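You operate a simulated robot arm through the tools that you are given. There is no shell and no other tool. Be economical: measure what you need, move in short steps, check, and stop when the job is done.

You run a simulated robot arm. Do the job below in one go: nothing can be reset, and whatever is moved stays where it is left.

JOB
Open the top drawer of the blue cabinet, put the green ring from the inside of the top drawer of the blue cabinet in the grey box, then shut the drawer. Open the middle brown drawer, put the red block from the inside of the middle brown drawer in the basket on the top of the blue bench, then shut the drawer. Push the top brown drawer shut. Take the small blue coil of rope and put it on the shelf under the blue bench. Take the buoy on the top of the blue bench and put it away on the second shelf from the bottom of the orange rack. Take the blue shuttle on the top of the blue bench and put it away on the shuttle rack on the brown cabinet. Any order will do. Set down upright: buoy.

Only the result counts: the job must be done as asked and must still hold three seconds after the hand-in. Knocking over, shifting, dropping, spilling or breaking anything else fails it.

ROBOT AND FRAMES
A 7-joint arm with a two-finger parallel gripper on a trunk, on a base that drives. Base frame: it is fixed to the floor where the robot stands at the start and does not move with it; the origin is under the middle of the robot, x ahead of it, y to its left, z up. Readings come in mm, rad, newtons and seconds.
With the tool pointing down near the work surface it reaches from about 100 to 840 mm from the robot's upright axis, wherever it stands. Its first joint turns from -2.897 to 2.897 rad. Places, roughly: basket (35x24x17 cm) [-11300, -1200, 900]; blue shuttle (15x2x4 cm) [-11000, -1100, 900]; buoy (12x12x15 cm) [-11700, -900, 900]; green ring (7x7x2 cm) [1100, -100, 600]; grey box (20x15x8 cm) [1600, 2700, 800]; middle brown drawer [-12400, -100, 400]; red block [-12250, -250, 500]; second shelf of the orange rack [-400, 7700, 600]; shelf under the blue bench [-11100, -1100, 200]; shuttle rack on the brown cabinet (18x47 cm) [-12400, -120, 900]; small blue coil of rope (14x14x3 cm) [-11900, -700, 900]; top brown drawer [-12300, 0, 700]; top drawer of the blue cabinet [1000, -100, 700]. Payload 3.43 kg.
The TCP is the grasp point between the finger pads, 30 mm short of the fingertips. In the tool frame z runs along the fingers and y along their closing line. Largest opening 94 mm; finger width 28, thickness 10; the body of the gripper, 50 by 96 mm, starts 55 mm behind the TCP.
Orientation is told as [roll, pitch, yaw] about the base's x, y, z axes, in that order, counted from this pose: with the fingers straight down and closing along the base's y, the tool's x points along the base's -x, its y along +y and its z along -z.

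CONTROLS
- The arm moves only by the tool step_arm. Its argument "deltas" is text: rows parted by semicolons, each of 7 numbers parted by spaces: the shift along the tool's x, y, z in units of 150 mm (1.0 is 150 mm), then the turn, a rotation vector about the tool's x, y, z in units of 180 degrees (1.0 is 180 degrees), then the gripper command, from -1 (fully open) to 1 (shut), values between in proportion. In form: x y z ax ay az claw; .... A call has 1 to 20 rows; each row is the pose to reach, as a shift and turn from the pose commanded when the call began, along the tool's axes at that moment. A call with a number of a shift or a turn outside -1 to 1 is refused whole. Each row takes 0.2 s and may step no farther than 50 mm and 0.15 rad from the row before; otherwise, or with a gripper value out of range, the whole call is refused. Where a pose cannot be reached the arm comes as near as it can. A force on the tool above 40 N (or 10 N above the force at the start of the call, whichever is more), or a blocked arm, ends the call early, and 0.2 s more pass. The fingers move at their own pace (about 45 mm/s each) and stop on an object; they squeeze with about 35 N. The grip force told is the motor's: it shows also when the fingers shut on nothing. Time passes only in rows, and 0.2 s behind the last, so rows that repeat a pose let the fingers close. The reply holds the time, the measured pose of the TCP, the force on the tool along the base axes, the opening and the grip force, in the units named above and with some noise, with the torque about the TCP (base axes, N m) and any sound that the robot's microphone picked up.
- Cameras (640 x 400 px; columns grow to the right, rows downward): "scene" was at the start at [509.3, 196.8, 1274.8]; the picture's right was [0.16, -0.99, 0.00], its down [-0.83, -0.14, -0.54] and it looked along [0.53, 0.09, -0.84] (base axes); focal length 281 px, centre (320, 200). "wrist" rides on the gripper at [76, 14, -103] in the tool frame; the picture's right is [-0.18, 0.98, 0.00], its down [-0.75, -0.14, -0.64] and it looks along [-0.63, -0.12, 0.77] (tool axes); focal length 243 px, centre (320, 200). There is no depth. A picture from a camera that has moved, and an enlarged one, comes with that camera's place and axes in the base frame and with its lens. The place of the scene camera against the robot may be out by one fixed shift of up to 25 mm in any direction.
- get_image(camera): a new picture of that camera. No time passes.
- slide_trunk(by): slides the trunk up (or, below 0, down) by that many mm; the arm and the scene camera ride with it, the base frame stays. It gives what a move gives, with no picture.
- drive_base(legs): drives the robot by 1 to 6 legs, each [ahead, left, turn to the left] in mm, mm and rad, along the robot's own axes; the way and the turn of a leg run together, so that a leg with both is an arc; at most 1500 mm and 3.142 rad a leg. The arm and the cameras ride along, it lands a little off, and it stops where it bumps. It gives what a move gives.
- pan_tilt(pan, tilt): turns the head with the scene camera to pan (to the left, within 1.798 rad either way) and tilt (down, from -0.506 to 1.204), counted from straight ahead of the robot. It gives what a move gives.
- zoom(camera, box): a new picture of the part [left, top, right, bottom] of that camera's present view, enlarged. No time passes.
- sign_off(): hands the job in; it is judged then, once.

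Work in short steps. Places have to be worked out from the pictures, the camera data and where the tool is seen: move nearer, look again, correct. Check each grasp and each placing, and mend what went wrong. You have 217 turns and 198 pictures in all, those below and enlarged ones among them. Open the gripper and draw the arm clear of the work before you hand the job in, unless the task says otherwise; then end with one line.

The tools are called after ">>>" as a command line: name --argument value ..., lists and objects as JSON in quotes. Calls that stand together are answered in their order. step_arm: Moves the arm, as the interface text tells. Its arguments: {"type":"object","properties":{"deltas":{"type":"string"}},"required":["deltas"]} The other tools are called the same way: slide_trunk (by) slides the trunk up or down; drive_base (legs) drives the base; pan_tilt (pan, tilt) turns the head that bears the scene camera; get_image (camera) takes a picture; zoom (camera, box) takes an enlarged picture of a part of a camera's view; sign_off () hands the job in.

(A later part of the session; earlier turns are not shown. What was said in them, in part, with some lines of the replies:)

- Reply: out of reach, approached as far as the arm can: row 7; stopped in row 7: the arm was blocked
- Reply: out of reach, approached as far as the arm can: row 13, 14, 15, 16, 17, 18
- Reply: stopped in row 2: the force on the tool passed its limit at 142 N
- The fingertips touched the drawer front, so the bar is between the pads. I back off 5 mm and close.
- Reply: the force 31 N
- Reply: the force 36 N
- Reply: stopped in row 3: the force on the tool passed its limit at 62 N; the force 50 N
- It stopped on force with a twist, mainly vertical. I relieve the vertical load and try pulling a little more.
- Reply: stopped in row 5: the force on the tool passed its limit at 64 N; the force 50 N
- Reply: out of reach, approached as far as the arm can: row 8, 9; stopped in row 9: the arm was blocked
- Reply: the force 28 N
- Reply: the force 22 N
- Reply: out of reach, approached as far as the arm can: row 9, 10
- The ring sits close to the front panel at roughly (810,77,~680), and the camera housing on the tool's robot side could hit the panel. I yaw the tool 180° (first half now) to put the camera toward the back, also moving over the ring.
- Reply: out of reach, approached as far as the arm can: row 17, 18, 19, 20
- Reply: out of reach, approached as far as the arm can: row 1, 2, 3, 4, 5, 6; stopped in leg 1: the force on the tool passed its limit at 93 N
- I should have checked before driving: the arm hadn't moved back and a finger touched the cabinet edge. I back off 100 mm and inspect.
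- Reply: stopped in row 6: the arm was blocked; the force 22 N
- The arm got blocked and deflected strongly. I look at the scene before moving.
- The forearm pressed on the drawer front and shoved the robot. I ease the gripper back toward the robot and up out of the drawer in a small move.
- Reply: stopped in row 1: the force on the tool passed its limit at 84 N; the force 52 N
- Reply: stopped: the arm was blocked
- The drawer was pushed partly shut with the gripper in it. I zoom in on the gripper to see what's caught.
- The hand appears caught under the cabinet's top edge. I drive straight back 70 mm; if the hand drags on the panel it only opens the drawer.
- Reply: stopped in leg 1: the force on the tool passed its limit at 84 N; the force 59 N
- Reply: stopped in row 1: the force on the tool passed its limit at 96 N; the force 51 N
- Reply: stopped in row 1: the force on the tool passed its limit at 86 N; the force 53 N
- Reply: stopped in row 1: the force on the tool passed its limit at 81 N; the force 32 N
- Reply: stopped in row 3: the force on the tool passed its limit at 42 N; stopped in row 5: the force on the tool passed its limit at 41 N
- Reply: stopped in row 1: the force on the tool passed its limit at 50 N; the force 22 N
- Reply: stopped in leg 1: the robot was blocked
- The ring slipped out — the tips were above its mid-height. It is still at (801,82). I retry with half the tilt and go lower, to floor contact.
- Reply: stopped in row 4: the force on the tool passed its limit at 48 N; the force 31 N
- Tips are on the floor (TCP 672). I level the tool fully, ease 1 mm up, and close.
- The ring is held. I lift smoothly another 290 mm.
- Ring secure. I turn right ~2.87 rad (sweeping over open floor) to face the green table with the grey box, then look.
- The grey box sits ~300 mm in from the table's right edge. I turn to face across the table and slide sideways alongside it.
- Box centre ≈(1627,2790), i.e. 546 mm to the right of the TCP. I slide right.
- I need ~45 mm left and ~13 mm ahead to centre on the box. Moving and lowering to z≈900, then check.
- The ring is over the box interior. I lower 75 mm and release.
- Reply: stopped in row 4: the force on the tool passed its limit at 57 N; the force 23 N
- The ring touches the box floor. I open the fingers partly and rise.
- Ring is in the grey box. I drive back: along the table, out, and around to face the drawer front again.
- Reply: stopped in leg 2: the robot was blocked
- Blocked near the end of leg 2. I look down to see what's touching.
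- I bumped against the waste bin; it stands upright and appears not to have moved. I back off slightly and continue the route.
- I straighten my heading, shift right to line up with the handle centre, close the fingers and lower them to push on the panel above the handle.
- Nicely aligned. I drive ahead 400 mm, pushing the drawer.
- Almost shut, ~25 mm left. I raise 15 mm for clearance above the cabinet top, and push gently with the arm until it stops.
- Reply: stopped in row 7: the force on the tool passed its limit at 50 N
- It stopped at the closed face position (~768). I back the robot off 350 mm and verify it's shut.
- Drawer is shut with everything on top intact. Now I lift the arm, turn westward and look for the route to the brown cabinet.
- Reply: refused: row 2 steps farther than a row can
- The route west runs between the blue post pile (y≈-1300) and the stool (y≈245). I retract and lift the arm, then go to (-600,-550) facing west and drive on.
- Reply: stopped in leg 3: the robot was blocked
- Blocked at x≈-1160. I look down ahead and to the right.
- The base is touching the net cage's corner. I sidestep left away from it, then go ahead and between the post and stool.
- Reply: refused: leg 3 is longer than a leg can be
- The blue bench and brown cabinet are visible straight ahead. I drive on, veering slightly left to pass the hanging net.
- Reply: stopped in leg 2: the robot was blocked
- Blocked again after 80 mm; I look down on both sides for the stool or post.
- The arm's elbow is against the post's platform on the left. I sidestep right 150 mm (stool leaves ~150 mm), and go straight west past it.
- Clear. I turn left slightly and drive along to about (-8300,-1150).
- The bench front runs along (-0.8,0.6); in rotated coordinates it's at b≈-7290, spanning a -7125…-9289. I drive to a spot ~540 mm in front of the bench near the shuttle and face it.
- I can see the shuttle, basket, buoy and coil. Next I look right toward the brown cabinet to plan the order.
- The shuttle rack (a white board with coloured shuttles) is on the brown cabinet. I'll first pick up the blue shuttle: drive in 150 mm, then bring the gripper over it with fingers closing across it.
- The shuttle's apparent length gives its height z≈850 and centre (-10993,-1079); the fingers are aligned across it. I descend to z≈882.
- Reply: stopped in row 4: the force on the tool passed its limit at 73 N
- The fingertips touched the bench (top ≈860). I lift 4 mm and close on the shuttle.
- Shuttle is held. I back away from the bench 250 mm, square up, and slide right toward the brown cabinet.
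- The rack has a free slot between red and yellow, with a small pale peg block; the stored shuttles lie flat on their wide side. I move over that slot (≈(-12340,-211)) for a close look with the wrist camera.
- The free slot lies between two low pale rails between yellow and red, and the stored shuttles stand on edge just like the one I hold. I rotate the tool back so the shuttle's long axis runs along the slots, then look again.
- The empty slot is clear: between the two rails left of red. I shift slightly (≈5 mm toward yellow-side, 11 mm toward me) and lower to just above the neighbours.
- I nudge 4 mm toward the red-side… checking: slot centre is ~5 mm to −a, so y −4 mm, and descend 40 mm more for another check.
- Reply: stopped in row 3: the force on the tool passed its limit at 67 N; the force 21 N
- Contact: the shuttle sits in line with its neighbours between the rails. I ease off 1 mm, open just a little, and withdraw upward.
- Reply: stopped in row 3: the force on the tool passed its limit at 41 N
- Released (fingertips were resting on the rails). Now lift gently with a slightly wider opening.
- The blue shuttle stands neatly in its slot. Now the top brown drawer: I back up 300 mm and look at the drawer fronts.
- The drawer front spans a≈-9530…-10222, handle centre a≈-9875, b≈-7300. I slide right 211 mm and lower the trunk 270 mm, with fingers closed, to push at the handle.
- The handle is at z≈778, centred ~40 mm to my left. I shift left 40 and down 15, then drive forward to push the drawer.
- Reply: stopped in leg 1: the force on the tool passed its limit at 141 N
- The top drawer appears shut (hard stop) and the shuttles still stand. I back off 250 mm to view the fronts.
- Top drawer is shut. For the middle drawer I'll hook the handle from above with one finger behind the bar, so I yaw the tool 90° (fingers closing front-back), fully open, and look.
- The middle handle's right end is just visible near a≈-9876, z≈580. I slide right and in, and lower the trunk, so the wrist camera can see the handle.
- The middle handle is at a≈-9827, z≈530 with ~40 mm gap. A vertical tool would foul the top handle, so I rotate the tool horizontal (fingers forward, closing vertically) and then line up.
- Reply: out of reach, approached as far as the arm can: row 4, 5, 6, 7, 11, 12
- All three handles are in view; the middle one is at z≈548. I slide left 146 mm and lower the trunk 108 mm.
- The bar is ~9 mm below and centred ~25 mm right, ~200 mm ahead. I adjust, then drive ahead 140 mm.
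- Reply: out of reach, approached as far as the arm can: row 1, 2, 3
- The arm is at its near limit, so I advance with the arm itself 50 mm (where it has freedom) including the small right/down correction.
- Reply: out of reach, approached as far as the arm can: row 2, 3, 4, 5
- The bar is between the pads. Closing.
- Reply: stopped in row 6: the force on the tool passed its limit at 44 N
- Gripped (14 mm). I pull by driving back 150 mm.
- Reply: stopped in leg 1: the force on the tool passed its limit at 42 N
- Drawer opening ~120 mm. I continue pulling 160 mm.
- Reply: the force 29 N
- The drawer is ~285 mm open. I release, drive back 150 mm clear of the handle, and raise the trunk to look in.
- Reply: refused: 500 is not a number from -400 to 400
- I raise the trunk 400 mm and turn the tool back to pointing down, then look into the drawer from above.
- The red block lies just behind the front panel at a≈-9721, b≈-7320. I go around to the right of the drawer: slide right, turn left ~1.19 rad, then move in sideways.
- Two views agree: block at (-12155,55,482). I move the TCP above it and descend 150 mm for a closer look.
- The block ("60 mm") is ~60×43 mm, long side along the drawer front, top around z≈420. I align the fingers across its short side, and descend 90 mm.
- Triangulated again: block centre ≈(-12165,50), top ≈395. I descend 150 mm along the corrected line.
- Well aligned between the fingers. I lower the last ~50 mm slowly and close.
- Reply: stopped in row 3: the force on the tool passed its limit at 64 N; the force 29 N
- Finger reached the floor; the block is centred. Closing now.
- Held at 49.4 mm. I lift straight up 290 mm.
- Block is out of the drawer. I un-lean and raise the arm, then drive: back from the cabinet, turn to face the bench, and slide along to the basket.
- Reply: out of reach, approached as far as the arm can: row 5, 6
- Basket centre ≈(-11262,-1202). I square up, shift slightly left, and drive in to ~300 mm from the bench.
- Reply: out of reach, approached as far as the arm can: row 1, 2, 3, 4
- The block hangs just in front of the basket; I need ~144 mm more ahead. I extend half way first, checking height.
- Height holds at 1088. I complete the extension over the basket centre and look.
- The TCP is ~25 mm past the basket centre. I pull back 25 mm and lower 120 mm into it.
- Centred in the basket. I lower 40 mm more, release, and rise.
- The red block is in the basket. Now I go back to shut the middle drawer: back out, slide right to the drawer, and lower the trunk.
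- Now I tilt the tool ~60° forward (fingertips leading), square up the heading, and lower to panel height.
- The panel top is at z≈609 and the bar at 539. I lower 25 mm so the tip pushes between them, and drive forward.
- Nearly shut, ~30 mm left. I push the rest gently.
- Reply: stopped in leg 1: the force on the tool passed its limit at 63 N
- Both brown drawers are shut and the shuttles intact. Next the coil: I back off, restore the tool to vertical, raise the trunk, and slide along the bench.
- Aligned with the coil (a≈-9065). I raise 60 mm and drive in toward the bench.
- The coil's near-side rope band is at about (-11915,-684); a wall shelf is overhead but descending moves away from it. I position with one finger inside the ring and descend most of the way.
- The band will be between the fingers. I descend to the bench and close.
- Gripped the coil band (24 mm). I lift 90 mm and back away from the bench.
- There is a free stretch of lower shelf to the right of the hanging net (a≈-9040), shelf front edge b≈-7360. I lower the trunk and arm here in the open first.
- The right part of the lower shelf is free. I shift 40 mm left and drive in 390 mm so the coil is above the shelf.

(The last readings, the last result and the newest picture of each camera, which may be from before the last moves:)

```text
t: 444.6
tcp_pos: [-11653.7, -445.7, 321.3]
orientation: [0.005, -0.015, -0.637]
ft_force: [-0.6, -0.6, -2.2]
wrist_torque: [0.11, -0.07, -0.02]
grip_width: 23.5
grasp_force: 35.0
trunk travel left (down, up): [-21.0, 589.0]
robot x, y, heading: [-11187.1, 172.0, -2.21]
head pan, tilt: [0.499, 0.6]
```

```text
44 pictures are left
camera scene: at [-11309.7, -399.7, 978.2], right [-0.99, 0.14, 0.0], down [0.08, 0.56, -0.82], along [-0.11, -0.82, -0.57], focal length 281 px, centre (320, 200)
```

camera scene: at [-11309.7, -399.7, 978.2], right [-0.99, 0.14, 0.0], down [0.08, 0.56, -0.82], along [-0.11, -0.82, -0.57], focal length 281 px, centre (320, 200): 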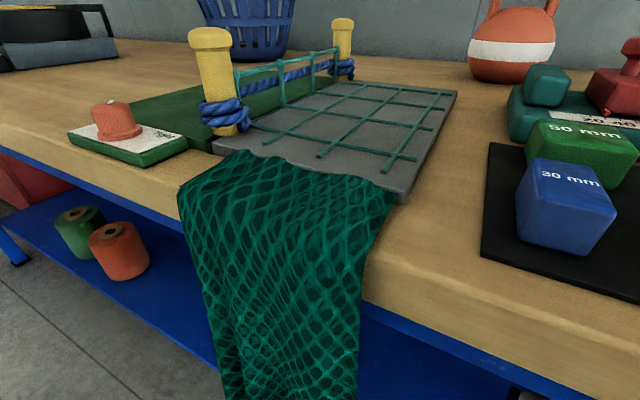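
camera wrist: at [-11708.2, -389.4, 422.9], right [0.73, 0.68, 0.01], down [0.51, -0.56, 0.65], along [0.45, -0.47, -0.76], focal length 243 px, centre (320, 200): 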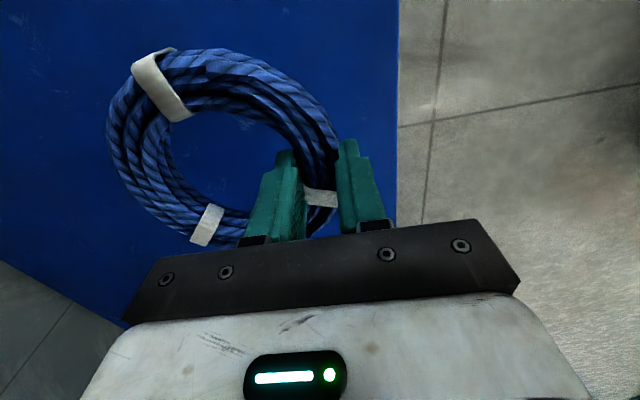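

The coil is fully over the blue shelf (edge is ~50 mm outside it). I lower slowly until it touches.

>>> step_arm --deltas "0 0 .15 0 0 0 1;0 0 .3 0 0 0 1;0 0 .38 0 0 0 1;0 0 .46 0 0 0 1;0 0 .54 0 0 0 1;0 0 .62 0 0 0 1;0 0 .7 0 0 0 1;0 0 .78 0 0 0 1;0 0 .86 0 0 0 1;0 0 .94 0 0 0 1;0 0 1 0 0 0 1"

>>> get_image --camera "wrist"

```text
t: 445.7
tcp_pos: [-11652.5, -445.6, 255.3]
orientation: [0.004, -0.013, -0.636]
ft_force: [6.9, 7.5, 20.0]
wrist_torque: [-0.01, -0.41, 0.28]
grip_width: 23.3
grasp_force: 35.0
trunk travel left (down, up): [-21.0, 589.0]
robot x, y, heading: [-11187.6, 166.9, -2.211]
head pan, tilt: [0.499, 0.6]
stopped in row 5: the force on the tool passed its limit at 46 N (the readings are from after the stop); the commanded pose is now the measured one
```

```text
43 pictures are left
camera wrist: at [-11706.8, -390.1, 356.4], right [0.73, 0.68, 0.01], down [0.51, -0.56, 0.65], along [0.45, -0.47, -0.76], focal length 243 px, centre (320, 200)
```

wrist: 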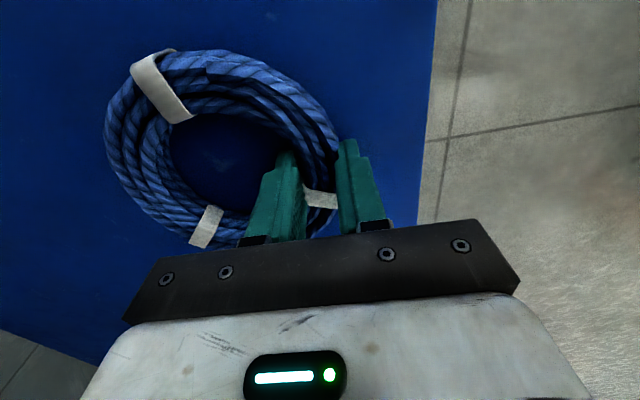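

It rests on the shelf. I open, rise 70 mm and back out.

>>> step_arm --deltas "0 0 -.01 0 0 0 .2;0 0 -.01 0 0 0 -.3;0 0 -.01 0 0 0 -.3;0 0 -.01 0 0 0 -.3;0 0 -.15 0 0 0 -.3;0 0 -.35 0 0 0 -.3;0 0 -.5 0 0 0 -.3;0 0 -.5 0 0 0 -.3"

>>> drive_base --legs '[[-420, 0, 0]]'

>>> pan_tilt --pan -0.1 --tilt 0.7

>>> get_image --camera "scene"

```text
t: 447.5
tcp_pos: [-11654.0, -444.6, 327.6]
orientation: [0.003, -0.014, -0.638]
ft_force: [0.3, -0.7, -0.3]
wrist_torque: [-0.02, -0.03, 0.0]
grip_width: 61.1
grasp_force: 0.1
trunk travel left (down, up): [-21.0, 589.0]
robot x, y, heading: [-11188.1, 167.2, -2.212]
head pan, tilt: [0.499, 0.6]
```

```text
t: 450.0
tcp_pos: [-11406.5, -114.2, 328.3]
orientation: [0.006, -0.012, -0.637]
ft_force: [-0.6, -0.4, -0.3]
wrist_torque: [0.0, 0.0, -0.04]
grip_width: 61.1
grasp_force: 0.0
trunk travel left (down, up): [-21.0, 589.0]
robot x, y, heading: [-10940.9, 504.4, -2.207]
head pan, tilt: [0.499, 0.6]
```

```text
t: 451.0
tcp_pos: [-11406.4, -113.3, 327.1]
orientation: [0.004, -0.015, -0.638]
ft_force: [-0.6, -0.7, -0.4]
wrist_torque: [0.02, 0.01, -0.01]
grip_width: 60.9
grasp_force: 0.0
trunk travel left (down, up): [-21.0, 589.0]
robot x, y, heading: [-10941.5, 506.3, -2.217]
head pan, tilt: [-0.099, 0.7]
```

```text
42 pictures are left
camera scene: at [-11106.7, -41.5, 969.7], right [-0.74, 0.67, 0.0], down [0.43, 0.48, -0.76], along [-0.51, -0.57, -0.64], focal length 281 px, centre (320, 200)
```

scene: 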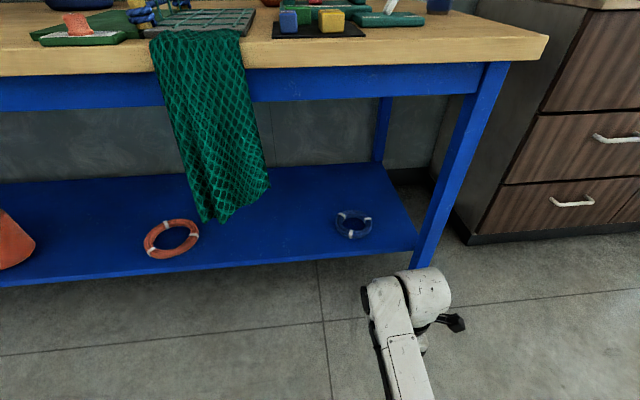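

The coil rests on the lower shelf. Now the buoy: I raise the trunk, shift left in front of it and look.

>>> slide_trunk --by 400

>>> slide_trunk --by 180

>>> drive_base --legs '[[0, 210, 0], [350, 0, 0]]'

>>> get_image --camera "scene"

```text
t: 454.9
tcp_pos: [-11406.0, -112.2, 728.2]
orientation: [0.005, -0.012, -0.636]
ft_force: [0.1, 0.9, 0.6]
wrist_torque: [0.0, 0.03, 0.02]
grip_width: 61.0
grasp_force: 0.1
trunk travel left (down, up): [-421.0, 189.0]
robot x, y, heading: [-10940.0, 502.2, -2.207]
head pan, tilt: [-0.099, 0.7]
```

```text
t: 456.9
tcp_pos: [-11405.1, -112.1, 908.4]
orientation: [0.005, -0.014, -0.638]
ft_force: [0.4, -0.7, 0.5]
wrist_torque: [-0.02, -0.01, -0.02]
grip_width: 61.1
grasp_force: 0.2
trunk travel left (down, up): [-601.0, 9.0]
robot x, y, heading: [-10939.0, 503.7, -2.213]
head pan, tilt: [-0.099, 0.7]
```

```text
t: 460.4
tcp_pos: [-11445.1, -523.1, 908.2]
orientation: [0.004, -0.014, -0.641]
ft_force: [-0.6, -0.6, 0.6]
wrist_torque: [-0.02, 0.0, 0.0]
grip_width: 60.8
grasp_force: 0.1
trunk travel left (down, up): [-601.0, 9.0]
robot x, y, heading: [-10978.7, 90.3, -2.217]
head pan, tilt: [-0.099, 0.7]
```

```text
41 pictures are left
camera scene: at [-11145.2, -451.9, 1549.7], right [-0.74, 0.68, 0.0], down [0.43, 0.48, -0.76], along [-0.52, -0.56, -0.64], focal length 281 px, centre (320, 200)
```

scene: 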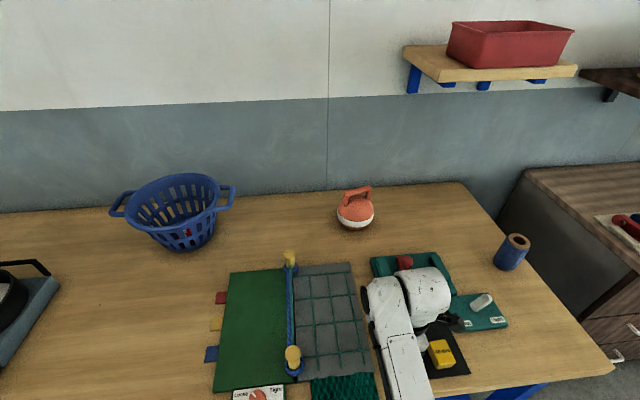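

The hand is low over the bench items, so I raise the arm 150 mm at once, and zoom in on the buoy.

>>> step_arm --deltas "0 0 -.2 0 0 0 -1;0 0 -.4 0 0 0 -1;0 0 -.6 0 0 0 -1;0 0 -.8 0 0 0 -1;0 0 -1 0 0 0 -1;0 0 -1 0 0 0 -1"

>>> zoom --camera "scene" --box '[280, 150, 460, 270]'

```text
t: 461.8
tcp_pos: [-11448.0, -521.8, 1058.2]
orientation: [0.005, -0.013, -0.638]
ft_force: [-0.3, -0.1, 0.1]
wrist_torque: [0.0, -0.03, 0.0]
grip_width: 94.0
grasp_force: 0.0
trunk travel left (down, up): [-601.0, 9.0]
robot x, y, heading: [-10977.8, 92.0, -2.215]
head pan, tilt: [-0.099, 0.7]
```

```text
3.33 times, centred on (370, 210) of scene
camera zoom: at [-11145.1, -452.0, 1549.6], right [-0.74, 0.68, 0.0], down [0.43, 0.48, -0.76], along [-0.52, -0.56, -0.64], focal length 937 px, centre (153, 167)
```

zoom: 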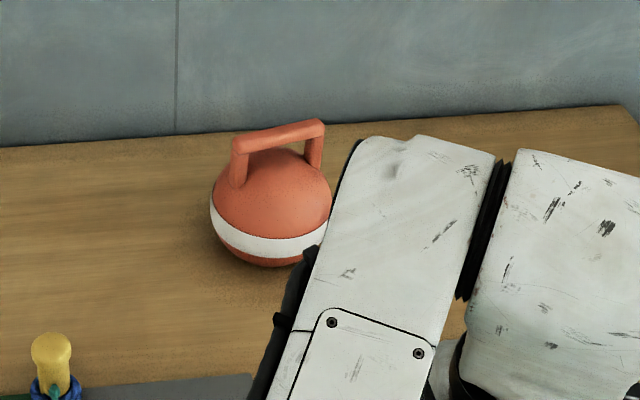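

The buoy's handle bar runs parallel to the bench, so I'll grasp it with the tool tilted 45° (needed later to fit between rack shelves). I tilt now and drive to ~120 mm short of it.

>>> step_arm --deltas "0 0 0 .045 0 0 -1;0 0 0 .09 0 0 -1;0 0 0 .135 0 0 -1;0 0 0 .18 0 0 -1;0 0 0 .225 0 0 -1;0 0 0 .25 0 0 -1;0 0 0 .25 0 0 -1"

>>> drive_base --legs '[[310, 0, 0]]'

>>> get_image --camera "wrist"

```text
t: 463.4
tcp_pos: [-11447.6, -522.5, 1058.3]
orientation: [-0.782, -0.014, -0.64]
ft_force: [-0.5, -1.1, -1.0]
wrist_torque: [-0.01, -0.01, 0.0]
grip_width: 93.7
grasp_force: 0.0
trunk travel left (down, up): [-601.0, 9.0]
robot x, y, heading: [-10979.4, 89.9, -2.217]
head pan, tilt: [-0.099, 0.7]
```

```text
t: 465.5
tcp_pos: [-11633.8, -773.5, 1057.2]
orientation: [-0.782, -0.015, -0.638]
ft_force: [0.5, 0.3, -0.6]
wrist_torque: [0.02, -0.01, -0.03]
grip_width: 94.2
grasp_force: 0.0
trunk travel left (down, up): [-601.0, 9.0]
robot x, y, heading: [-11166.5, -157.6, -2.217]
head pan, tilt: [-0.099, 0.7]
```

```text
39 pictures are left
camera wrist: at [-11646.2, -661.9, 1118.7], right [0.57, 0.44, -0.69], down [0.81, -0.16, 0.57], along [0.14, -0.88, -0.45], focal length 243 px, centre (320, 200)
```

wrist: 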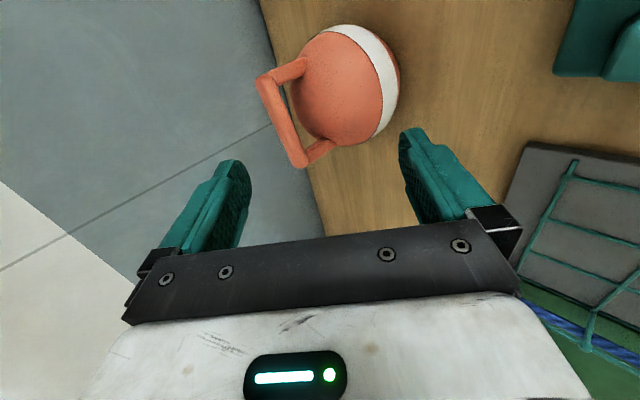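

The bar is ~129 mm along the tool axis, 41 mm to one side, with ~0.13 rad yaw offset. I correct laterally and in yaw, advance 59 mm, narrow the opening, and look again.

>>> step_arm --deltas "-.03 -.1 .05 0 -.015 -.015 -.2;-.067 -.2 .15 0 -.029 -.029 -.2;-.067 -.273 .3 0 -.029 -.029 -.2;-.067 -.273 .39 0 -.029 -.029 -.2;-.067 -.273 .39 0 -.029 -.029 -.2"

>>> get_image --camera "wrist"

```text
t: 466.7
tcp_pos: [-11667.9, -835.0, 1045.1]
orientation: [-0.781, -0.013, -0.509]
ft_force: [0.6, 0.2, -0.2]
wrist_torque: [0.01, -0.01, 0.02]
grip_width: 56.5
grasp_force: 0.1
trunk travel left (down, up): [-601.0, 9.0]
robot x, y, heading: [-11162.2, -162.1, -2.21]
head pan, tilt: [-0.099, 0.7]
```

```text
38 pictures are left
camera wrist: at [-11695.3, -726.9, 1106.9], right [0.51, 0.51, -0.69], down [0.82, -0.06, 0.57], along [0.25, -0.86, -0.45], focal length 243 px, centre (320, 200)
```

wrist: 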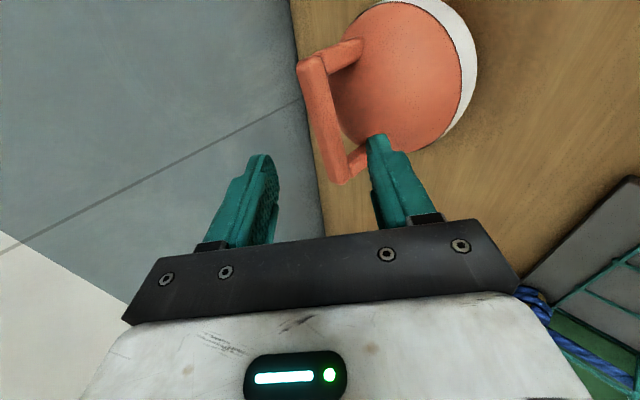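

The bar is now ~44 mm ahead of the TCP, ~6 mm to one side. I narrow the opening to ~32 mm, centre on it and advance 20 mm.

>>> step_arm --deltas ".04 .02 0 0 -.008 -.008 .32;.08 .039 0 0 -.016 -.016 .32;.08 .039 .04 0 -.016 -.016 .32;.08 .039 .08 0 -.016 -.016 .32;.08 .039 .12 0 -.016 -.016 .32;.08 .039 .12 0 -.016 -.016 .32"

>>> get_image --camera "wrist"

```text
t: 468.1
tcp_pos: [-11681.4, -837.5, 1028.8]
orientation: [-0.783, -0.014, -0.438]
ft_force: [0.4, 0.1, 0.9]
wrist_torque: [0.03, -0.01, -0.01]
grip_width: 32.1
grasp_force: 0.0
trunk travel left (down, up): [-601.0, 9.0]
robot x, y, heading: [-11169.4, -158.1, -2.211]
head pan, tilt: [-0.099, 0.7]
```

```text
37 pictures are left
camera wrist: at [-11715.7, -730.5, 1089.1], right [0.47, 0.55, -0.69], down [0.82, 0.0, 0.57], along [0.31, -0.84, -0.45], focal length 243 px, centre (320, 200)
```

wrist: 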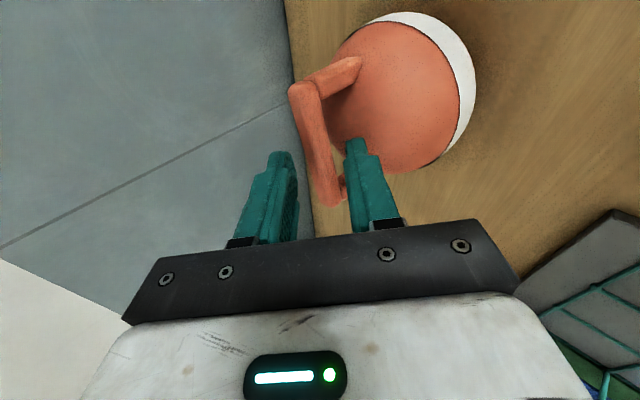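

The bar is parallel and centred between the fingers (within 3 mm), near the tips. I advance 6 mm more and close.

>>> step_arm --deltas ".02 -.015 .02 0 0 0 .32;.03 -.017 .04 0 0 0 .32;.03 -.017 .04 0 0 0 .7;.03 -.017 .04 0 0 0 1;.03 -.017 .04 0 0 0 1;.03 -.017 .04 0 0 0 1"

>>> get_image --camera "wrist"

```text
t: 469.5
tcp_pos: [-11688.8, -841.0, 1024.9]
orientation: [-0.785, -0.015, -0.44]
ft_force: [0.7, 1.7, 8.9]
wrist_torque: [-0.06, 0.13, -0.06]
grip_width: 0.1
grasp_force: 33.1
trunk travel left (down, up): [-601.0, 9.0]
robot x, y, heading: [-11165.9, -158.3, -2.206]
head pan, tilt: [-0.099, 0.7]
```

```text
36 pictures are left
camera wrist: at [-11723.3, -733.9, 1086.7], right [0.47, 0.55, -0.69], down [0.83, 0.0, 0.56], along [0.31, -0.84, -0.45], focal length 243 px, centre (320, 200)
```

wrist: 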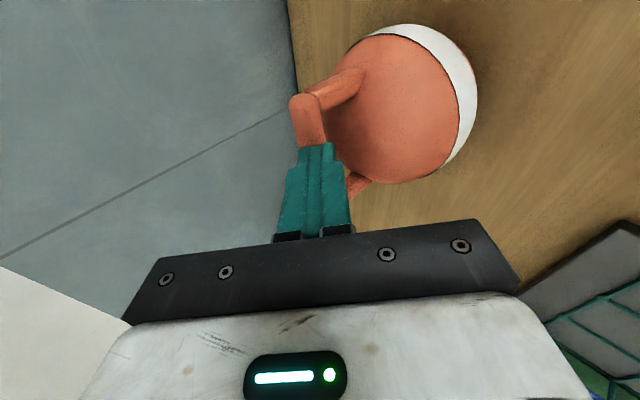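

The fingers closed just short of the bar (it's ~15 mm further). I back off, reopen to 34 mm, advance 17 mm past the present point, and close.

>>> step_arm --deltas "0 -.005 -.06 0 0 0 .28;0 -.01 -.06 0 0 0 .28;0 -.013 -.06 0 0 0 .28;0 -.013 0 0 0 0 .28;0 -.013 .05 0 0 0 .28;0 -.013 .09 0 0 0 .28;0 -.013 .12 0 0 0 .28;0 -.013 .12 0 0 0 .28"

>>> get_image --camera "wrist"

```text
t: 471.3
tcp_pos: [-11696.4, -852.4, 1014.1]
orientation: [-0.784, -0.013, -0.44]
ft_force: [0.3, -0.5, -0.2]
wrist_torque: [0.02, 0.0, 0.04]
grip_width: 33.8
grasp_force: 0.1
trunk travel left (down, up): [-601.0, 9.0]
robot x, y, heading: [-11172.2, -160.7, -2.213]
head pan, tilt: [-0.099, 0.7]
```

```text
35 pictures are left
camera wrist: at [-11728.9, -745.9, 1074.8], right [0.47, 0.55, -0.69], down [0.82, 0.0, 0.57], along [0.31, -0.84, -0.45], focal length 243 px, centre (320, 200)
```

wrist: 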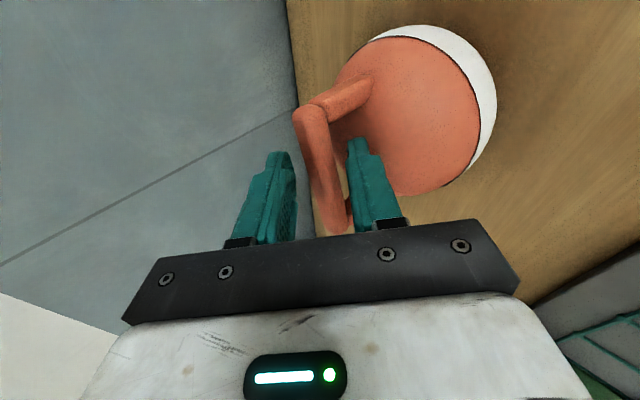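

Now the bar lies clearly between the fingers and the near finger is under it without contact. Closing.

>>> step_arm --deltas "0 0 .02 0 0 0 .28;0 0 .02 0 0 0 .6;0 0 .02 0 0 0 1;0 0 .02 0 0 0 1;0 0 .02 0 0 0 1;0 0 .02 0 0 0 1"

```text
t: 472.7
tcp_pos: [-11693.4, -855.1, 1012.6]
orientation: [-0.783, -0.014, -0.441]
ft_force: [1.7, -0.5, 1.5]
wrist_torque: [-0.54, -0.97, 0.11]
grip_width: 19.0
grasp_force: 34.8
trunk travel left (down, up): [-601.0, 9.0]
robot x, y, heading: [-11163.7, -155.6, -2.213]
head pan, tilt: [-0.099, 0.7]
```

Gripped the handle (19 mm). I lift straight up 80 mm slowly and check.

>>> step_arm --deltas "0 -.02 -.02 0 0 0 1;0 -.06 -.06 0 0 0 1;0 -.12 -.12 0 0 0 1;0 -.2 -.2 0 0 0 1;0 -.29 -.29 0 0 0 1;0 -.377 -.377 0 0 0 1;0 -.377 -.377 0 0 0 1"

>>> get_image --camera "wrist"

>>> get_image --camera "scene"

```text
t: 474.3
tcp_pos: [-11698.0, -855.6, 1092.6]
orientation: [-0.784, -0.013, -0.439]
ft_force: [0.3, -0.9, -2.4]
wrist_torque: [-0.1, 0.08, 0.0]
grip_width: 14.5
grasp_force: 35.4
trunk travel left (down, up): [-601.0, 9.0]
robot x, y, heading: [-11164.8, -157.8, -2.212]
head pan, tilt: [-0.099, 0.7]
```

```text
34 pictures are left
camera wrist: at [-11731.2, -748.5, 1153.3], right [0.47, 0.55, -0.69], down [0.82, 0.0, 0.57], along [0.31, -0.84, -0.45], focal length 243 px, centre (320, 200)
```

wrist: 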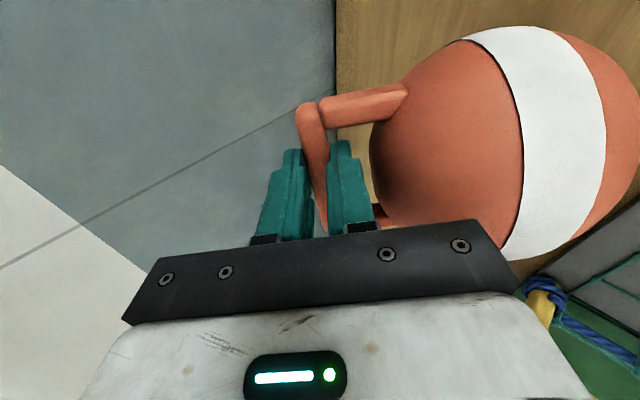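

```text
33 pictures are left
camera scene: at [-11331.7, -702.5, 1549.6], right [-0.74, 0.67, 0.0], down [0.43, 0.48, -0.76], along [-0.52, -0.56, -0.64], focal length 281 px, centre (320, 200)
```

scene: 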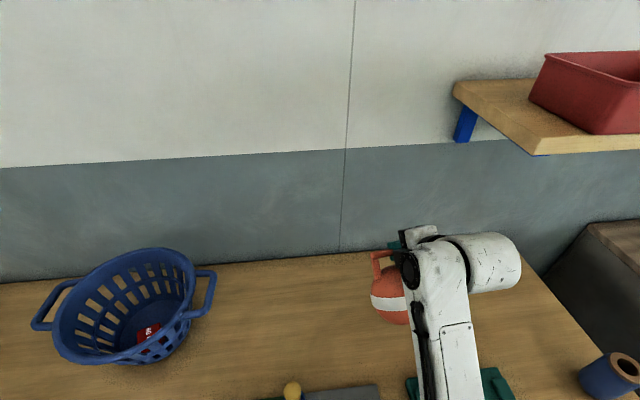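

The buoy is held, but the flat-sided handle aligned itself to the pads, so it will hang upright only with the tool horizontal. I rotate the tool the remaining 45° to horizontal while rising 40 mm.

>>> step_arm --deltas "0 -.05 -.05 .03 0 0 1;0 -.1 -.1 .07 0 0 1;0 -.15 -.15 .11 0 0 1;0 -.19 -.19 .15 0 0 1;0 -.19 -.19 .19 0 0 1;0 -.19 -.19 .23 0 0 1;0 -.19 -.19 .25 0 0 1;0 -.19 -.19 .25 0 0 1"

>>> get_image --camera "scene"

>>> get_image --camera "wrist"

```text
t: 476.1
tcp_pos: [-11696.2, -854.1, 1130.6]
orientation: [-1.568, -0.016, -0.44]
ft_force: [-0.5, -0.7, -3.1]
wrist_torque: [0.06, 0.02, 0.03]
grip_width: 14.6
grasp_force: 35.1
trunk travel left (down, up): [-601.0, 9.0]
robot x, y, heading: [-11167.5, -156.8, -2.213]
head pan, tilt: [-0.099, 0.7]
```

```text
32 pictures are left
camera scene: at [-11331.7, -702.5, 1549.6], right [-0.74, 0.67, 0.0], down [0.43, 0.48, -0.76], along [-0.52, -0.56, -0.64], focal length 281 px, centre (320, 200)
```

scene: 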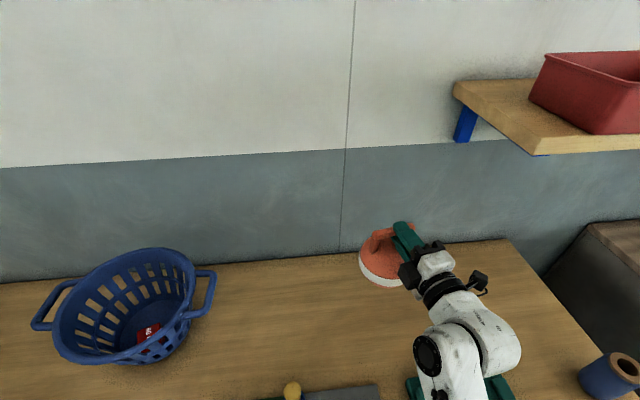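

```text
31 pictures are left
camera wrist: at [-11721.6, -730.1, 1115.9], right [0.18, -0.08, -0.98], down [0.95, 0.26, 0.15], along [0.24, -0.96, 0.13], focal length 243 px, centre (320, 200)
```

wrist: 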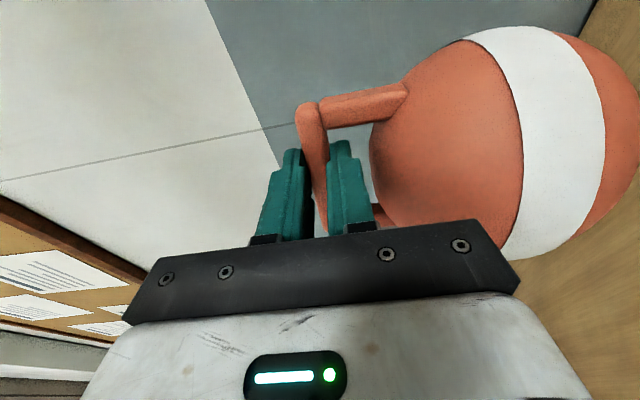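

The buoy now hangs upright from a horizontal tool. I back away from the bench and turn around to face the far side of the hall, then look for a route to the orange rack.

>>> drive_base --legs '[[-750, 0, 0], [0, 0, 3.135]]'

>>> pan_tilt --pan 0.0 --tilt 0.2

>>> get_image --camera "scene"

```text
t: 487.5
tcp_pos: [-10175.4, 1137.2, 1131.6]
orientation: [-1.568, -0.014, 2.697]
ft_force: [0.5, 0.3, -3.3]
wrist_torque: [-0.05, 0.03, 0.0]
grip_width: 14.6
grasp_force: 34.5
trunk travel left (down, up): [-601.0, 9.0]
robot x, y, heading: [-10709.8, 443.0, 0.925]
head pan, tilt: [-0.099, 0.7]
```

```text
t: 488.5
tcp_pos: [-10175.1, 1138.1, 1131.9]
orientation: [-1.568, -0.015, 2.696]
ft_force: [-0.4, -0.9, -2.6]
wrist_torque: [-0.09, 0.01, 0.0]
grip_width: 14.7
grasp_force: 35.1
trunk travel left (down, up): [-601.0, 9.0]
robot x, y, heading: [-10709.9, 441.4, 0.924]
head pan, tilt: [0.0, 0.201]
```

```text
30 pictures are left
camera scene: at [-10545.4, 980.1, 1594.9], right [0.8, -0.6, 0.0], down [-0.12, -0.16, -0.98], along [0.59, 0.78, -0.2], focal length 281 px, centre (320, 200)
```

scene: 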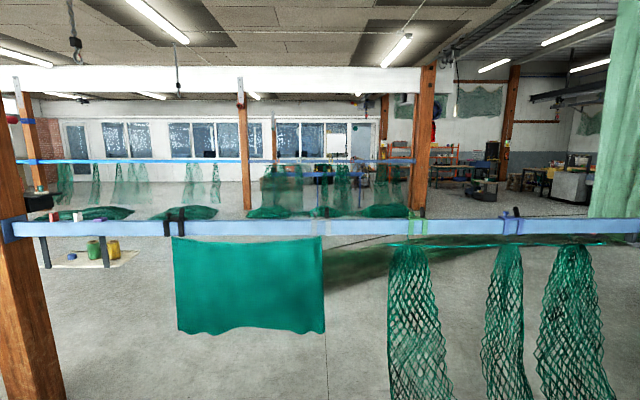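

A rail of hanging nets blocks the direct way, so I'll retrace my route east and go round by the start area. I retract the arm 150 mm and drive the first part.

>>> step_arm --deltas "0 0 -.2 0 0 0 1;0 0 -.4 0 0 0 1;0 0 -.6 0 0 0 1;0 0 -.8 0 0 0 1;0 0 -1 0 0 0 1;0 0 -1 0 0 0 1"

>>> drive_base --legs '[[0, 0, -1.505], [1450, 0, 0], [1438, 0, 0], [0, 0, 0.779], [1450, 0, 0], [1450, 0, 0]]'

```text
t: 489.9
tcp_pos: [-10237.6, 1001.6, 1132.0]
orientation: [-1.569, -0.013, 2.697]
ft_force: [-0.7, -0.3, -2.6]
wrist_torque: [-0.12, 0.02, 0.0]
grip_width: 14.8
grasp_force: 34.7
trunk travel left (down, up): [-601.0, 9.0]
robot x, y, heading: [-10712.4, 444.9, 0.923]
head pan, tilt: [0.0, 0.201]
```

```text
t: 523.3
tcp_pos: [-4656.4, -349.9, 1131.5]
orientation: [-1.571, -0.013, 2.017]
ft_force: [-1.2, -0.3, -3.2]
wrist_torque: [-0.03, 0.09, 0.01]
grip_width: 14.8
grasp_force: 35.1
trunk travel left (down, up): [-601.0, 9.0]
robot x, y, heading: [-5374.1, -489.1, 0.247]
head pan, tilt: [0.0, 0.201]
```

On track. Next: straight east between the post and the stool.

>>> drive_base --legs '[[0, 0, -0.247], [1450, 35, 0], [1450, 0, 0]]'

```text
t: 538.3
tcp_pos: [-1721.6, -530.0, 1131.3]
orientation: [-1.569, -0.014, 1.759]
ft_force: [-0.6, -0.4, -2.8]
wrist_torque: [-0.07, 0.09, 0.02]
grip_width: 14.4
grasp_force: 34.7
trunk travel left (down, up): [-601.0, 9.0]
robot x, y, heading: [-2450.2, -478.5, -0.017]
head pan, tilt: [0.0, 0.201]
```

Passed. Continue around the cage's south side, then north toward the start area.

>>> drive_base --legs '[[490, -390, 0.017], [1450, 0, 0], [0, 0, 1.064], [1227, 0, 0]]'

>>> get_image --camera "scene"

```text
t: 557.4
tcp_pos: [473.0, 892.0, 1131.6]
orientation: [-1.569, -0.015, 2.866]
ft_force: [0.7, 0.6, -2.7]
wrist_torque: [-0.09, -0.05, 0.01]
grip_width: 14.6
grasp_force: 35.1
trunk travel left (down, up): [-601.0, 9.0]
robot x, y, heading: [98.3, 263.5, 1.091]
head pan, tilt: [0.0, 0.201]
```

```text
29 pictures are left
camera scene: at [171.6, 818.2, 1595.1], right [0.89, -0.46, 0.0], down [-0.09, -0.18, -0.98], along [0.45, 0.87, -0.2], focal length 281 px, centre (320, 200)
```

scene: 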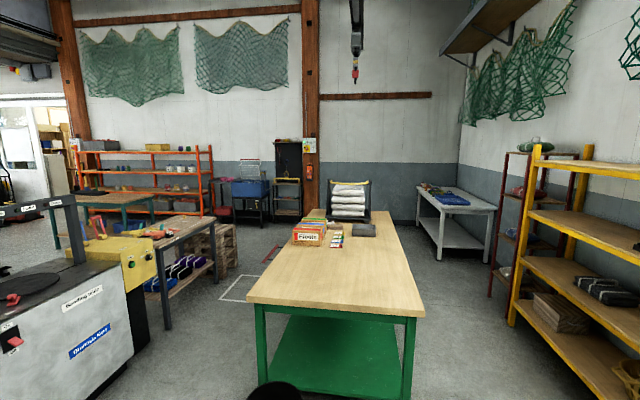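

The orange rack is visible at the back left. I zoom in to see its shelves and what's on the second from the bottom.

>>> zoom --camera "scene" --box '[60, 130, 240, 250]'

```text
3.33 times, centred on (150, 190) of scene
camera zoom: at [171.6, 818.2, 1595.1], right [0.89, -0.46, 0.0], down [-0.09, -0.18, -0.98], along [0.45, 0.87, -0.2], focal length 937 px, centre (887, 233)
```

zoom: 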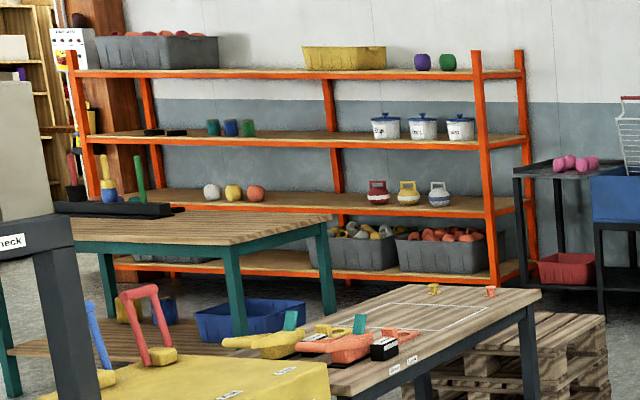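

There's a roomy gap on that shelf between the ball floats and the red buoy. I drive up the aisle between the crate table and the green table.

>>> drive_base --legs '[[0, 0, 0.708], [1400, 0, 0], [446, 0, 0], [0, 0, -0.877], [1450, 0, 0], [1350, 0, 0]]'

>>> pan_tilt --pan 0.6 --tilt 0.4

>>> get_image --camera "scene"

```text
t: 583.9
tcp_pos: [1567.8, 4987.7, 1131.1]
orientation: [-1.569, -0.014, 2.779]
ft_force: [0.3, -0.4, -2.7]
wrist_torque: [-0.1, -0.01, 0.01]
grip_width: 14.6
grasp_force: 35.2
trunk travel left (down, up): [-601.0, 9.0]
robot x, y, heading: [1143.8, 4391.9, 1.008]
head pan, tilt: [0.0, 0.201]
```

```text
t: 584.9
tcp_pos: [1568.0, 4986.9, 1130.5]
orientation: [-1.57, -0.015, 2.78]
ft_force: [-0.5, -0.3, -3.4]
wrist_torque: [-0.09, 0.01, 0.01]
grip_width: 14.6
grasp_force: 34.8
trunk travel left (down, up): [-601.0, 9.0]
robot x, y, heading: [1140.9, 4392.0, 1.004]
head pan, tilt: [0.6, 0.4]
```

```text
27 pictures are left
camera scene: at [1208.4, 4952.9, 1576.5], right [1.0, 0.03, 0.0], down [0.01, -0.39, -0.92], along [-0.03, 0.92, -0.39], focal length 281 px, centre (320, 200)
```

scene: 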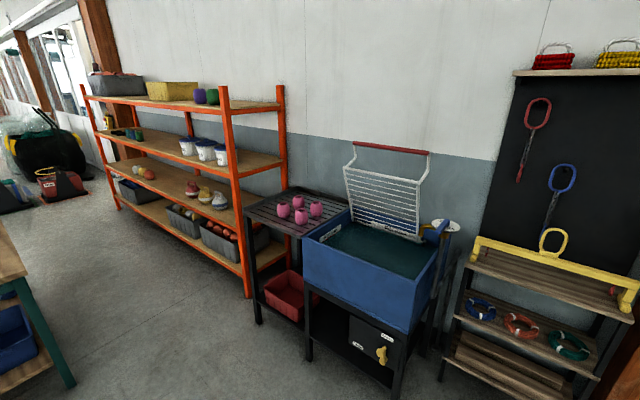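

Plenty of room in front of the rack (front edge b≈5650; target spot a≈-4929, b≈5839 between the balls and the red buoy). I turn left, move to the area right of the rack, and lower the trunk.

>>> drive_base --legs '[[0, 0, 0.996], [1114, -265, 0]]'

>>> slide_trunk --by -330

>>> pan_tilt --pan -0.2 --tilt 0.4

>>> get_image --camera "scene"

```text
t: 593.3
tcp_pos: [652.8, 6197.4, 1130.6]
orientation: [-1.57, -0.014, -2.512]
ft_force: [-0.2, 0.1, -3.6]
wrist_torque: [-0.06, -0.05, 0.01]
grip_width: 14.5
grasp_force: 34.7
trunk travel left (down, up): [-601.0, 9.0]
robot x, y, heading: [916.8, 5514.5, 1.995]
head pan, tilt: [0.6, 0.4]
```

```text
t: 596.6
tcp_pos: [652.9, 6198.5, 801.0]
orientation: [-1.567, -0.013, -2.514]
ft_force: [-0.1, -0.4, -2.9]
wrist_torque: [-0.05, -0.04, 0.02]
grip_width: 14.6
grasp_force: 35.7
trunk travel left (down, up): [-271.0, 339.0]
robot x, y, heading: [917.1, 5514.8, 2.002]
head pan, tilt: [0.6, 0.4]
```

```text
t: 597.7
tcp_pos: [652.1, 6197.9, 801.4]
orientation: [-1.568, -0.014, -2.513]
ft_force: [0.8, -0.5, -2.3]
wrist_torque: [-0.06, -0.03, -0.02]
grip_width: 14.6
grasp_force: 35.0
trunk travel left (down, up): [-271.0, 339.0]
robot x, y, heading: [914.3, 5514.5, 1.996]
head pan, tilt: [-0.201, 0.4]
```

```text
26 pictures are left
camera scene: at [533.1, 5917.6, 1246.5], right [0.97, 0.22, 0.0], down [0.09, -0.38, -0.92], along [-0.21, 0.9, -0.39], focal length 281 px, centre (320, 200)
```

scene: 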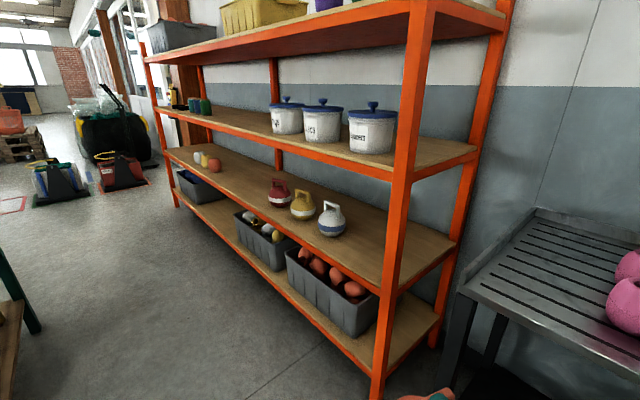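

Now I raise 15 mm for margin and slide along in front of the rack to the gap, buoy staying just outside the shelf edge.

>>> slide_trunk --by 15

>>> drive_base --legs '[[761, 336, 0], [761, 336, 0]]'

>>> pan_tilt --pan -0.6 --tilt 0.6

>>> get_image --camera "scene"

```text
t: 598.3
tcp_pos: [652.2, 6198.0, 817.1]
orientation: [-1.569, -0.014, -2.514]
ft_force: [-0.1, -0.8, -2.7]
wrist_torque: [-0.05, -0.06, 0.0]
grip_width: 14.8
grasp_force: 35.0
trunk travel left (down, up): [-286.0, 324.0]
robot x, y, heading: [916.9, 5511.8, 1.994]
head pan, tilt: [-0.201, 0.4]
```

```text
t: 606.6
tcp_pos: [-574.6, 7255.5, 816.1]
orientation: [-1.568, -0.014, -2.511]
ft_force: [-0.1, -0.9, -2.7]
wrist_torque: [-0.07, -0.05, 0.01]
grip_width: 14.6
grasp_force: 34.9
trunk travel left (down, up): [-286.0, 324.0]
robot x, y, heading: [-310.2, 6570.3, 2.002]
head pan, tilt: [-0.201, 0.4]
```

```text
t: 607.5
tcp_pos: [-574.8, 7255.4, 814.7]
orientation: [-1.566, -0.014, -2.512]
ft_force: [0.0, -0.3, -2.9]
wrist_torque: [-0.07, -0.06, 0.02]
grip_width: 14.7
grasp_force: 35.4
trunk travel left (down, up): [-286.0, 324.0]
robot x, y, heading: [-306.7, 6575.7, 1.999]
head pan, tilt: [-0.6, 0.6]
```

```text
25 pictures are left
camera scene: at [-657.5, 6972.5, 1243.3], right [0.99, -0.17, 0.0], down [-0.1, -0.56, -0.83], along [0.14, 0.81, -0.56], focal length 281 px, centre (320, 200)
```

scene: 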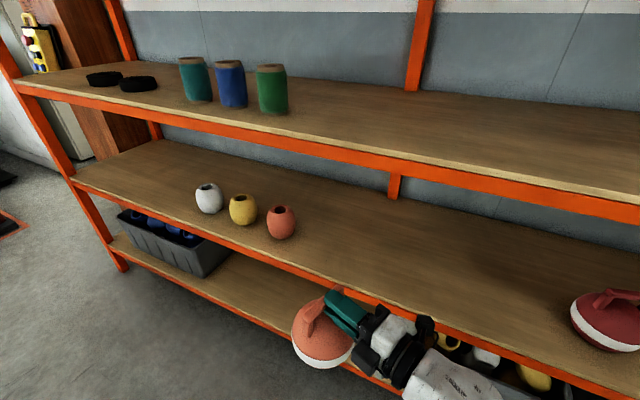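

The buoy hangs upright just outside the shelf edge, facing the gap. I swing right 0.366 rad and drive in 140 mm to bring it over the shelf.

>>> drive_base --legs '[[0, 0, -0.366], [140, 0, 0]]'

>>> get_image --camera "scene"

```text
t: 609.9
tcp_pos: [-324.1, 7442.1, 815.5]
orientation: [-1.567, -0.014, -2.874]
ft_force: [-0.2, 0.6, -2.9]
wrist_torque: [-0.1, -0.03, 0.0]
grip_width: 14.7
grasp_force: 35.4
trunk travel left (down, up): [-286.0, 324.0]
robot x, y, heading: [-321.6, 6712.0, 1.64]
head pan, tilt: [-0.6, 0.6]
```

```text
24 pictures are left
camera scene: at [-498.2, 7206.5, 1243.3], right [0.86, -0.51, 0.0], down [-0.29, -0.49, -0.83], along [0.42, 0.71, -0.56], focal length 281 px, centre (320, 200)
```

scene: 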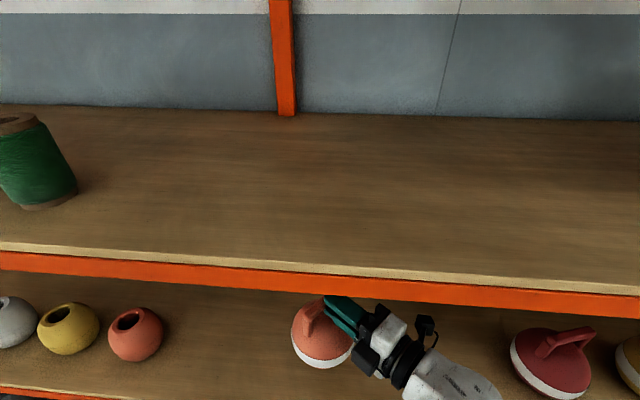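

The buoy is over the shelf gap, well inside the edge. I lower it slowly until it touches.

>>> step_arm --deltas "0 .06 0 0 0 0 1;0 .12 0 0 0 0 1;0 .17 0 0 0 0 1;0 .21 0 0 0 0 1;0 .25 0 0 0 0 1;0 .28 0 0 0 0 1;0 .31 0 0 0 0 1;0 .34 0 0 0 0 1;0 .37 0 0 0 0 1;0 .4 0 0 0 0 1;0 .43 0 0 0 0 1;0 .46 0 0 0 0 1;0 .49 0 0 0 0 1;0 .52 0 0 0 0 1;0 .55 0 0 0 0 1;0 .58 0 0 0 0 1"

>>> get_image --camera "scene"

>>> get_image --camera "wrist"

```text
t: 612.5
tcp_pos: [-325.3, 7442.8, 756.7]
orientation: [-1.594, -0.009, -2.873]
ft_force: [0.5, -1.9, 8.5]
wrist_torque: [0.16, -0.24, -0.01]
grip_width: 14.6
grasp_force: 35.6
trunk travel left (down, up): [-286.0, 324.0]
robot x, y, heading: [-319.5, 6709.6, 1.636]
head pan, tilt: [-0.6, 0.6]
stopped in row 12: the force on the tool passed its limit at 43 N (the readings are from after the stop); the commanded pose is now the measured one
```

```text
23 pictures are left
camera scene: at [-498.2, 7206.1, 1243.1], right [0.86, -0.51, 0.0], down [-0.29, -0.49, -0.83], along [0.42, 0.71, -0.56], focal length 281 px, centre (320, 200)
```

scene: 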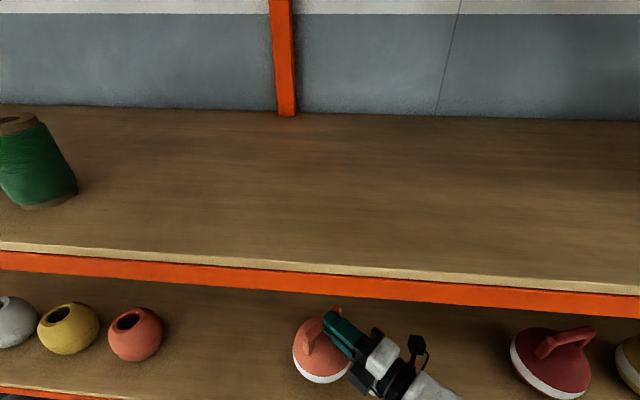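

```text
22 pictures are left
camera wrist: at [-225.0, 7363.3, 739.9], right [-0.19, -0.03, -0.98], down [-0.56, -0.82, 0.13], along [-0.81, 0.57, 0.14], focal length 243 px, centre (320, 200)
```

wrist: 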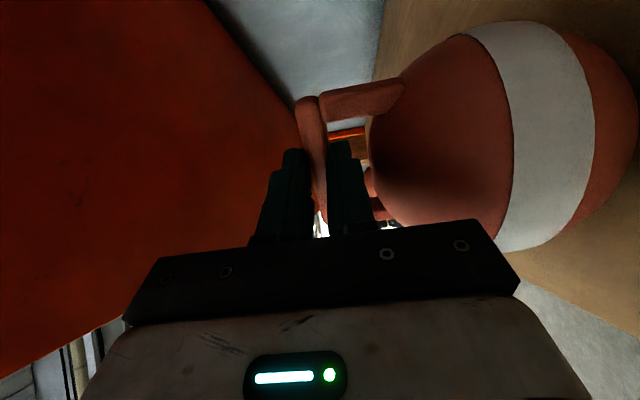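

Contact made; it's standing on the shelf. I open just enough (~25 mm), pause, then withdraw straight back.

>>> step_arm --deltas "0 0 0 0 0 0 .7;0 0 0 0 0 0 .5;0 0 0 0 0 0 .48;0 0 0 0 0 0 .48;0 0 0 0 0 0 .48"

>>> get_image --camera "wrist"

```text
t: 613.7
tcp_pos: [-326.4, 7442.2, 756.0]
orientation: [-1.59, -0.009, -2.876]
ft_force: [0.2, 0.3, 0.4]
wrist_torque: [0.0, 0.0, 0.03]
grip_width: 24.4
grasp_force: 0.0
trunk travel left (down, up): [-286.0, 324.0]
robot x, y, heading: [-319.1, 6710.7, 1.636]
head pan, tilt: [-0.6, 0.6]
```

```text
21 pictures are left
camera wrist: at [-225.1, 7363.2, 738.6], right [-0.19, -0.03, -0.98], down [-0.56, -0.82, 0.14], along [-0.81, 0.57, 0.14], focal length 243 px, centre (320, 200)
```

wrist: 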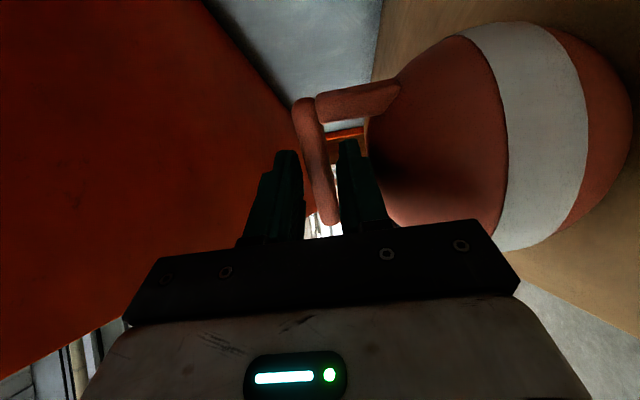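

Released with clearance on both sides and zero force. I withdraw straight along the fingers.

>>> step_arm --deltas "0 0 -.05 0 0 0 .48;0 0 -.12 0 0 0 .48;0 0 -.22 0 0 0 .48;0 0 -.35 0 0 0 .48;0 0 -.5 0 0 0 .48;0 0 -.65 0 0 0 .48;0 0 -.65 0 0 0 .48"

>>> get_image --camera "scene"

```text
t: 615.3
tcp_pos: [-300.8, 7351.2, 753.9]
orientation: [-1.59, -0.009, -2.875]
ft_force: [-0.5, -1.0, -0.5]
wrist_torque: [-0.01, 0.0, -0.01]
grip_width: 24.5
grasp_force: 0.0
trunk travel left (down, up): [-286.0, 324.0]
robot x, y, heading: [-318.5, 6709.4, 1.632]
head pan, tilt: [-0.6, 0.6]
```

```text
20 pictures are left
camera scene: at [-498.3, 7206.4, 1243.3], right [0.86, -0.51, 0.0], down [-0.29, -0.49, -0.83], along [0.42, 0.71, -0.56], focal length 281 px, centre (320, 200)
```

scene: 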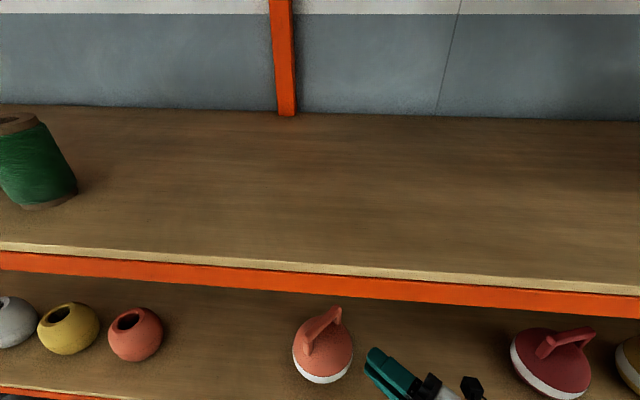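

The buoy stands upright on the shelf by itself. I back the robot off 180 mm so the arm is clear of the rack, open the gripper, and take a final look.

>>> drive_base --legs '[[-180, 0, 0]]'

>>> step_arm --deltas "0 0 0 0 0 0 -1;0 0 0 0 0 0 -1;0 0 0 0 0 0 -1;0 0 0 0 0 0 -1"

>>> get_image --camera "scene"

```text
t: 616.8
tcp_pos: [-286.4, 7172.5, 753.2]
orientation: [-1.589, -0.011, -2.878]
ft_force: [0.1, 1.0, 0.4]
wrist_torque: [0.01, 0.01, -0.02]
grip_width: 24.5
grasp_force: 0.1
trunk travel left (down, up): [-286.0, 324.0]
robot x, y, heading: [-306.9, 6537.8, 1.635]
head pan, tilt: [-0.6, 0.6]
```

```text
t: 617.8
tcp_pos: [-288.3, 7172.9, 753.7]
orientation: [-1.59, -0.01, -2.877]
ft_force: [0.1, 0.2, 0.0]
wrist_torque: [0.0, -0.01, 0.03]
grip_width: 94.1
grasp_force: 0.1
trunk travel left (down, up): [-286.0, 324.0]
robot x, y, heading: [-307.9, 6534.5, 1.637]
head pan, tilt: [-0.6, 0.6]
```

```text
19 pictures are left
camera scene: at [-485.3, 7029.3, 1243.3], right [0.86, -0.51, 0.0], down [-0.29, -0.48, -0.83], along [0.42, 0.71, -0.56], focal length 281 px, centre (320, 200)
```

scene: 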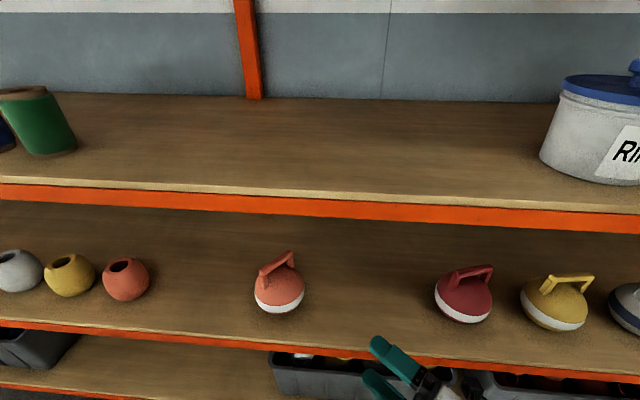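

The buoy stands upright on the second shelf, the gripper is open, and the arm is clear of the rack. All parts of the job are done, so I hand it in.

>>> sign_off

```text
The job is handed in.
```

All six tasks were carried out, each looked right in the pictures when I finished it, and the job is handed in. On the way the robot bumped or touched the blue cabinet, the waste bin, the net cage and the platform on the blue post. It also dragged and partly closed the top blue drawer while the arm was caught in it. Nothing looked tipped or displaced in the pictures I took, though I did not re-check the net cage or the post afterwards.
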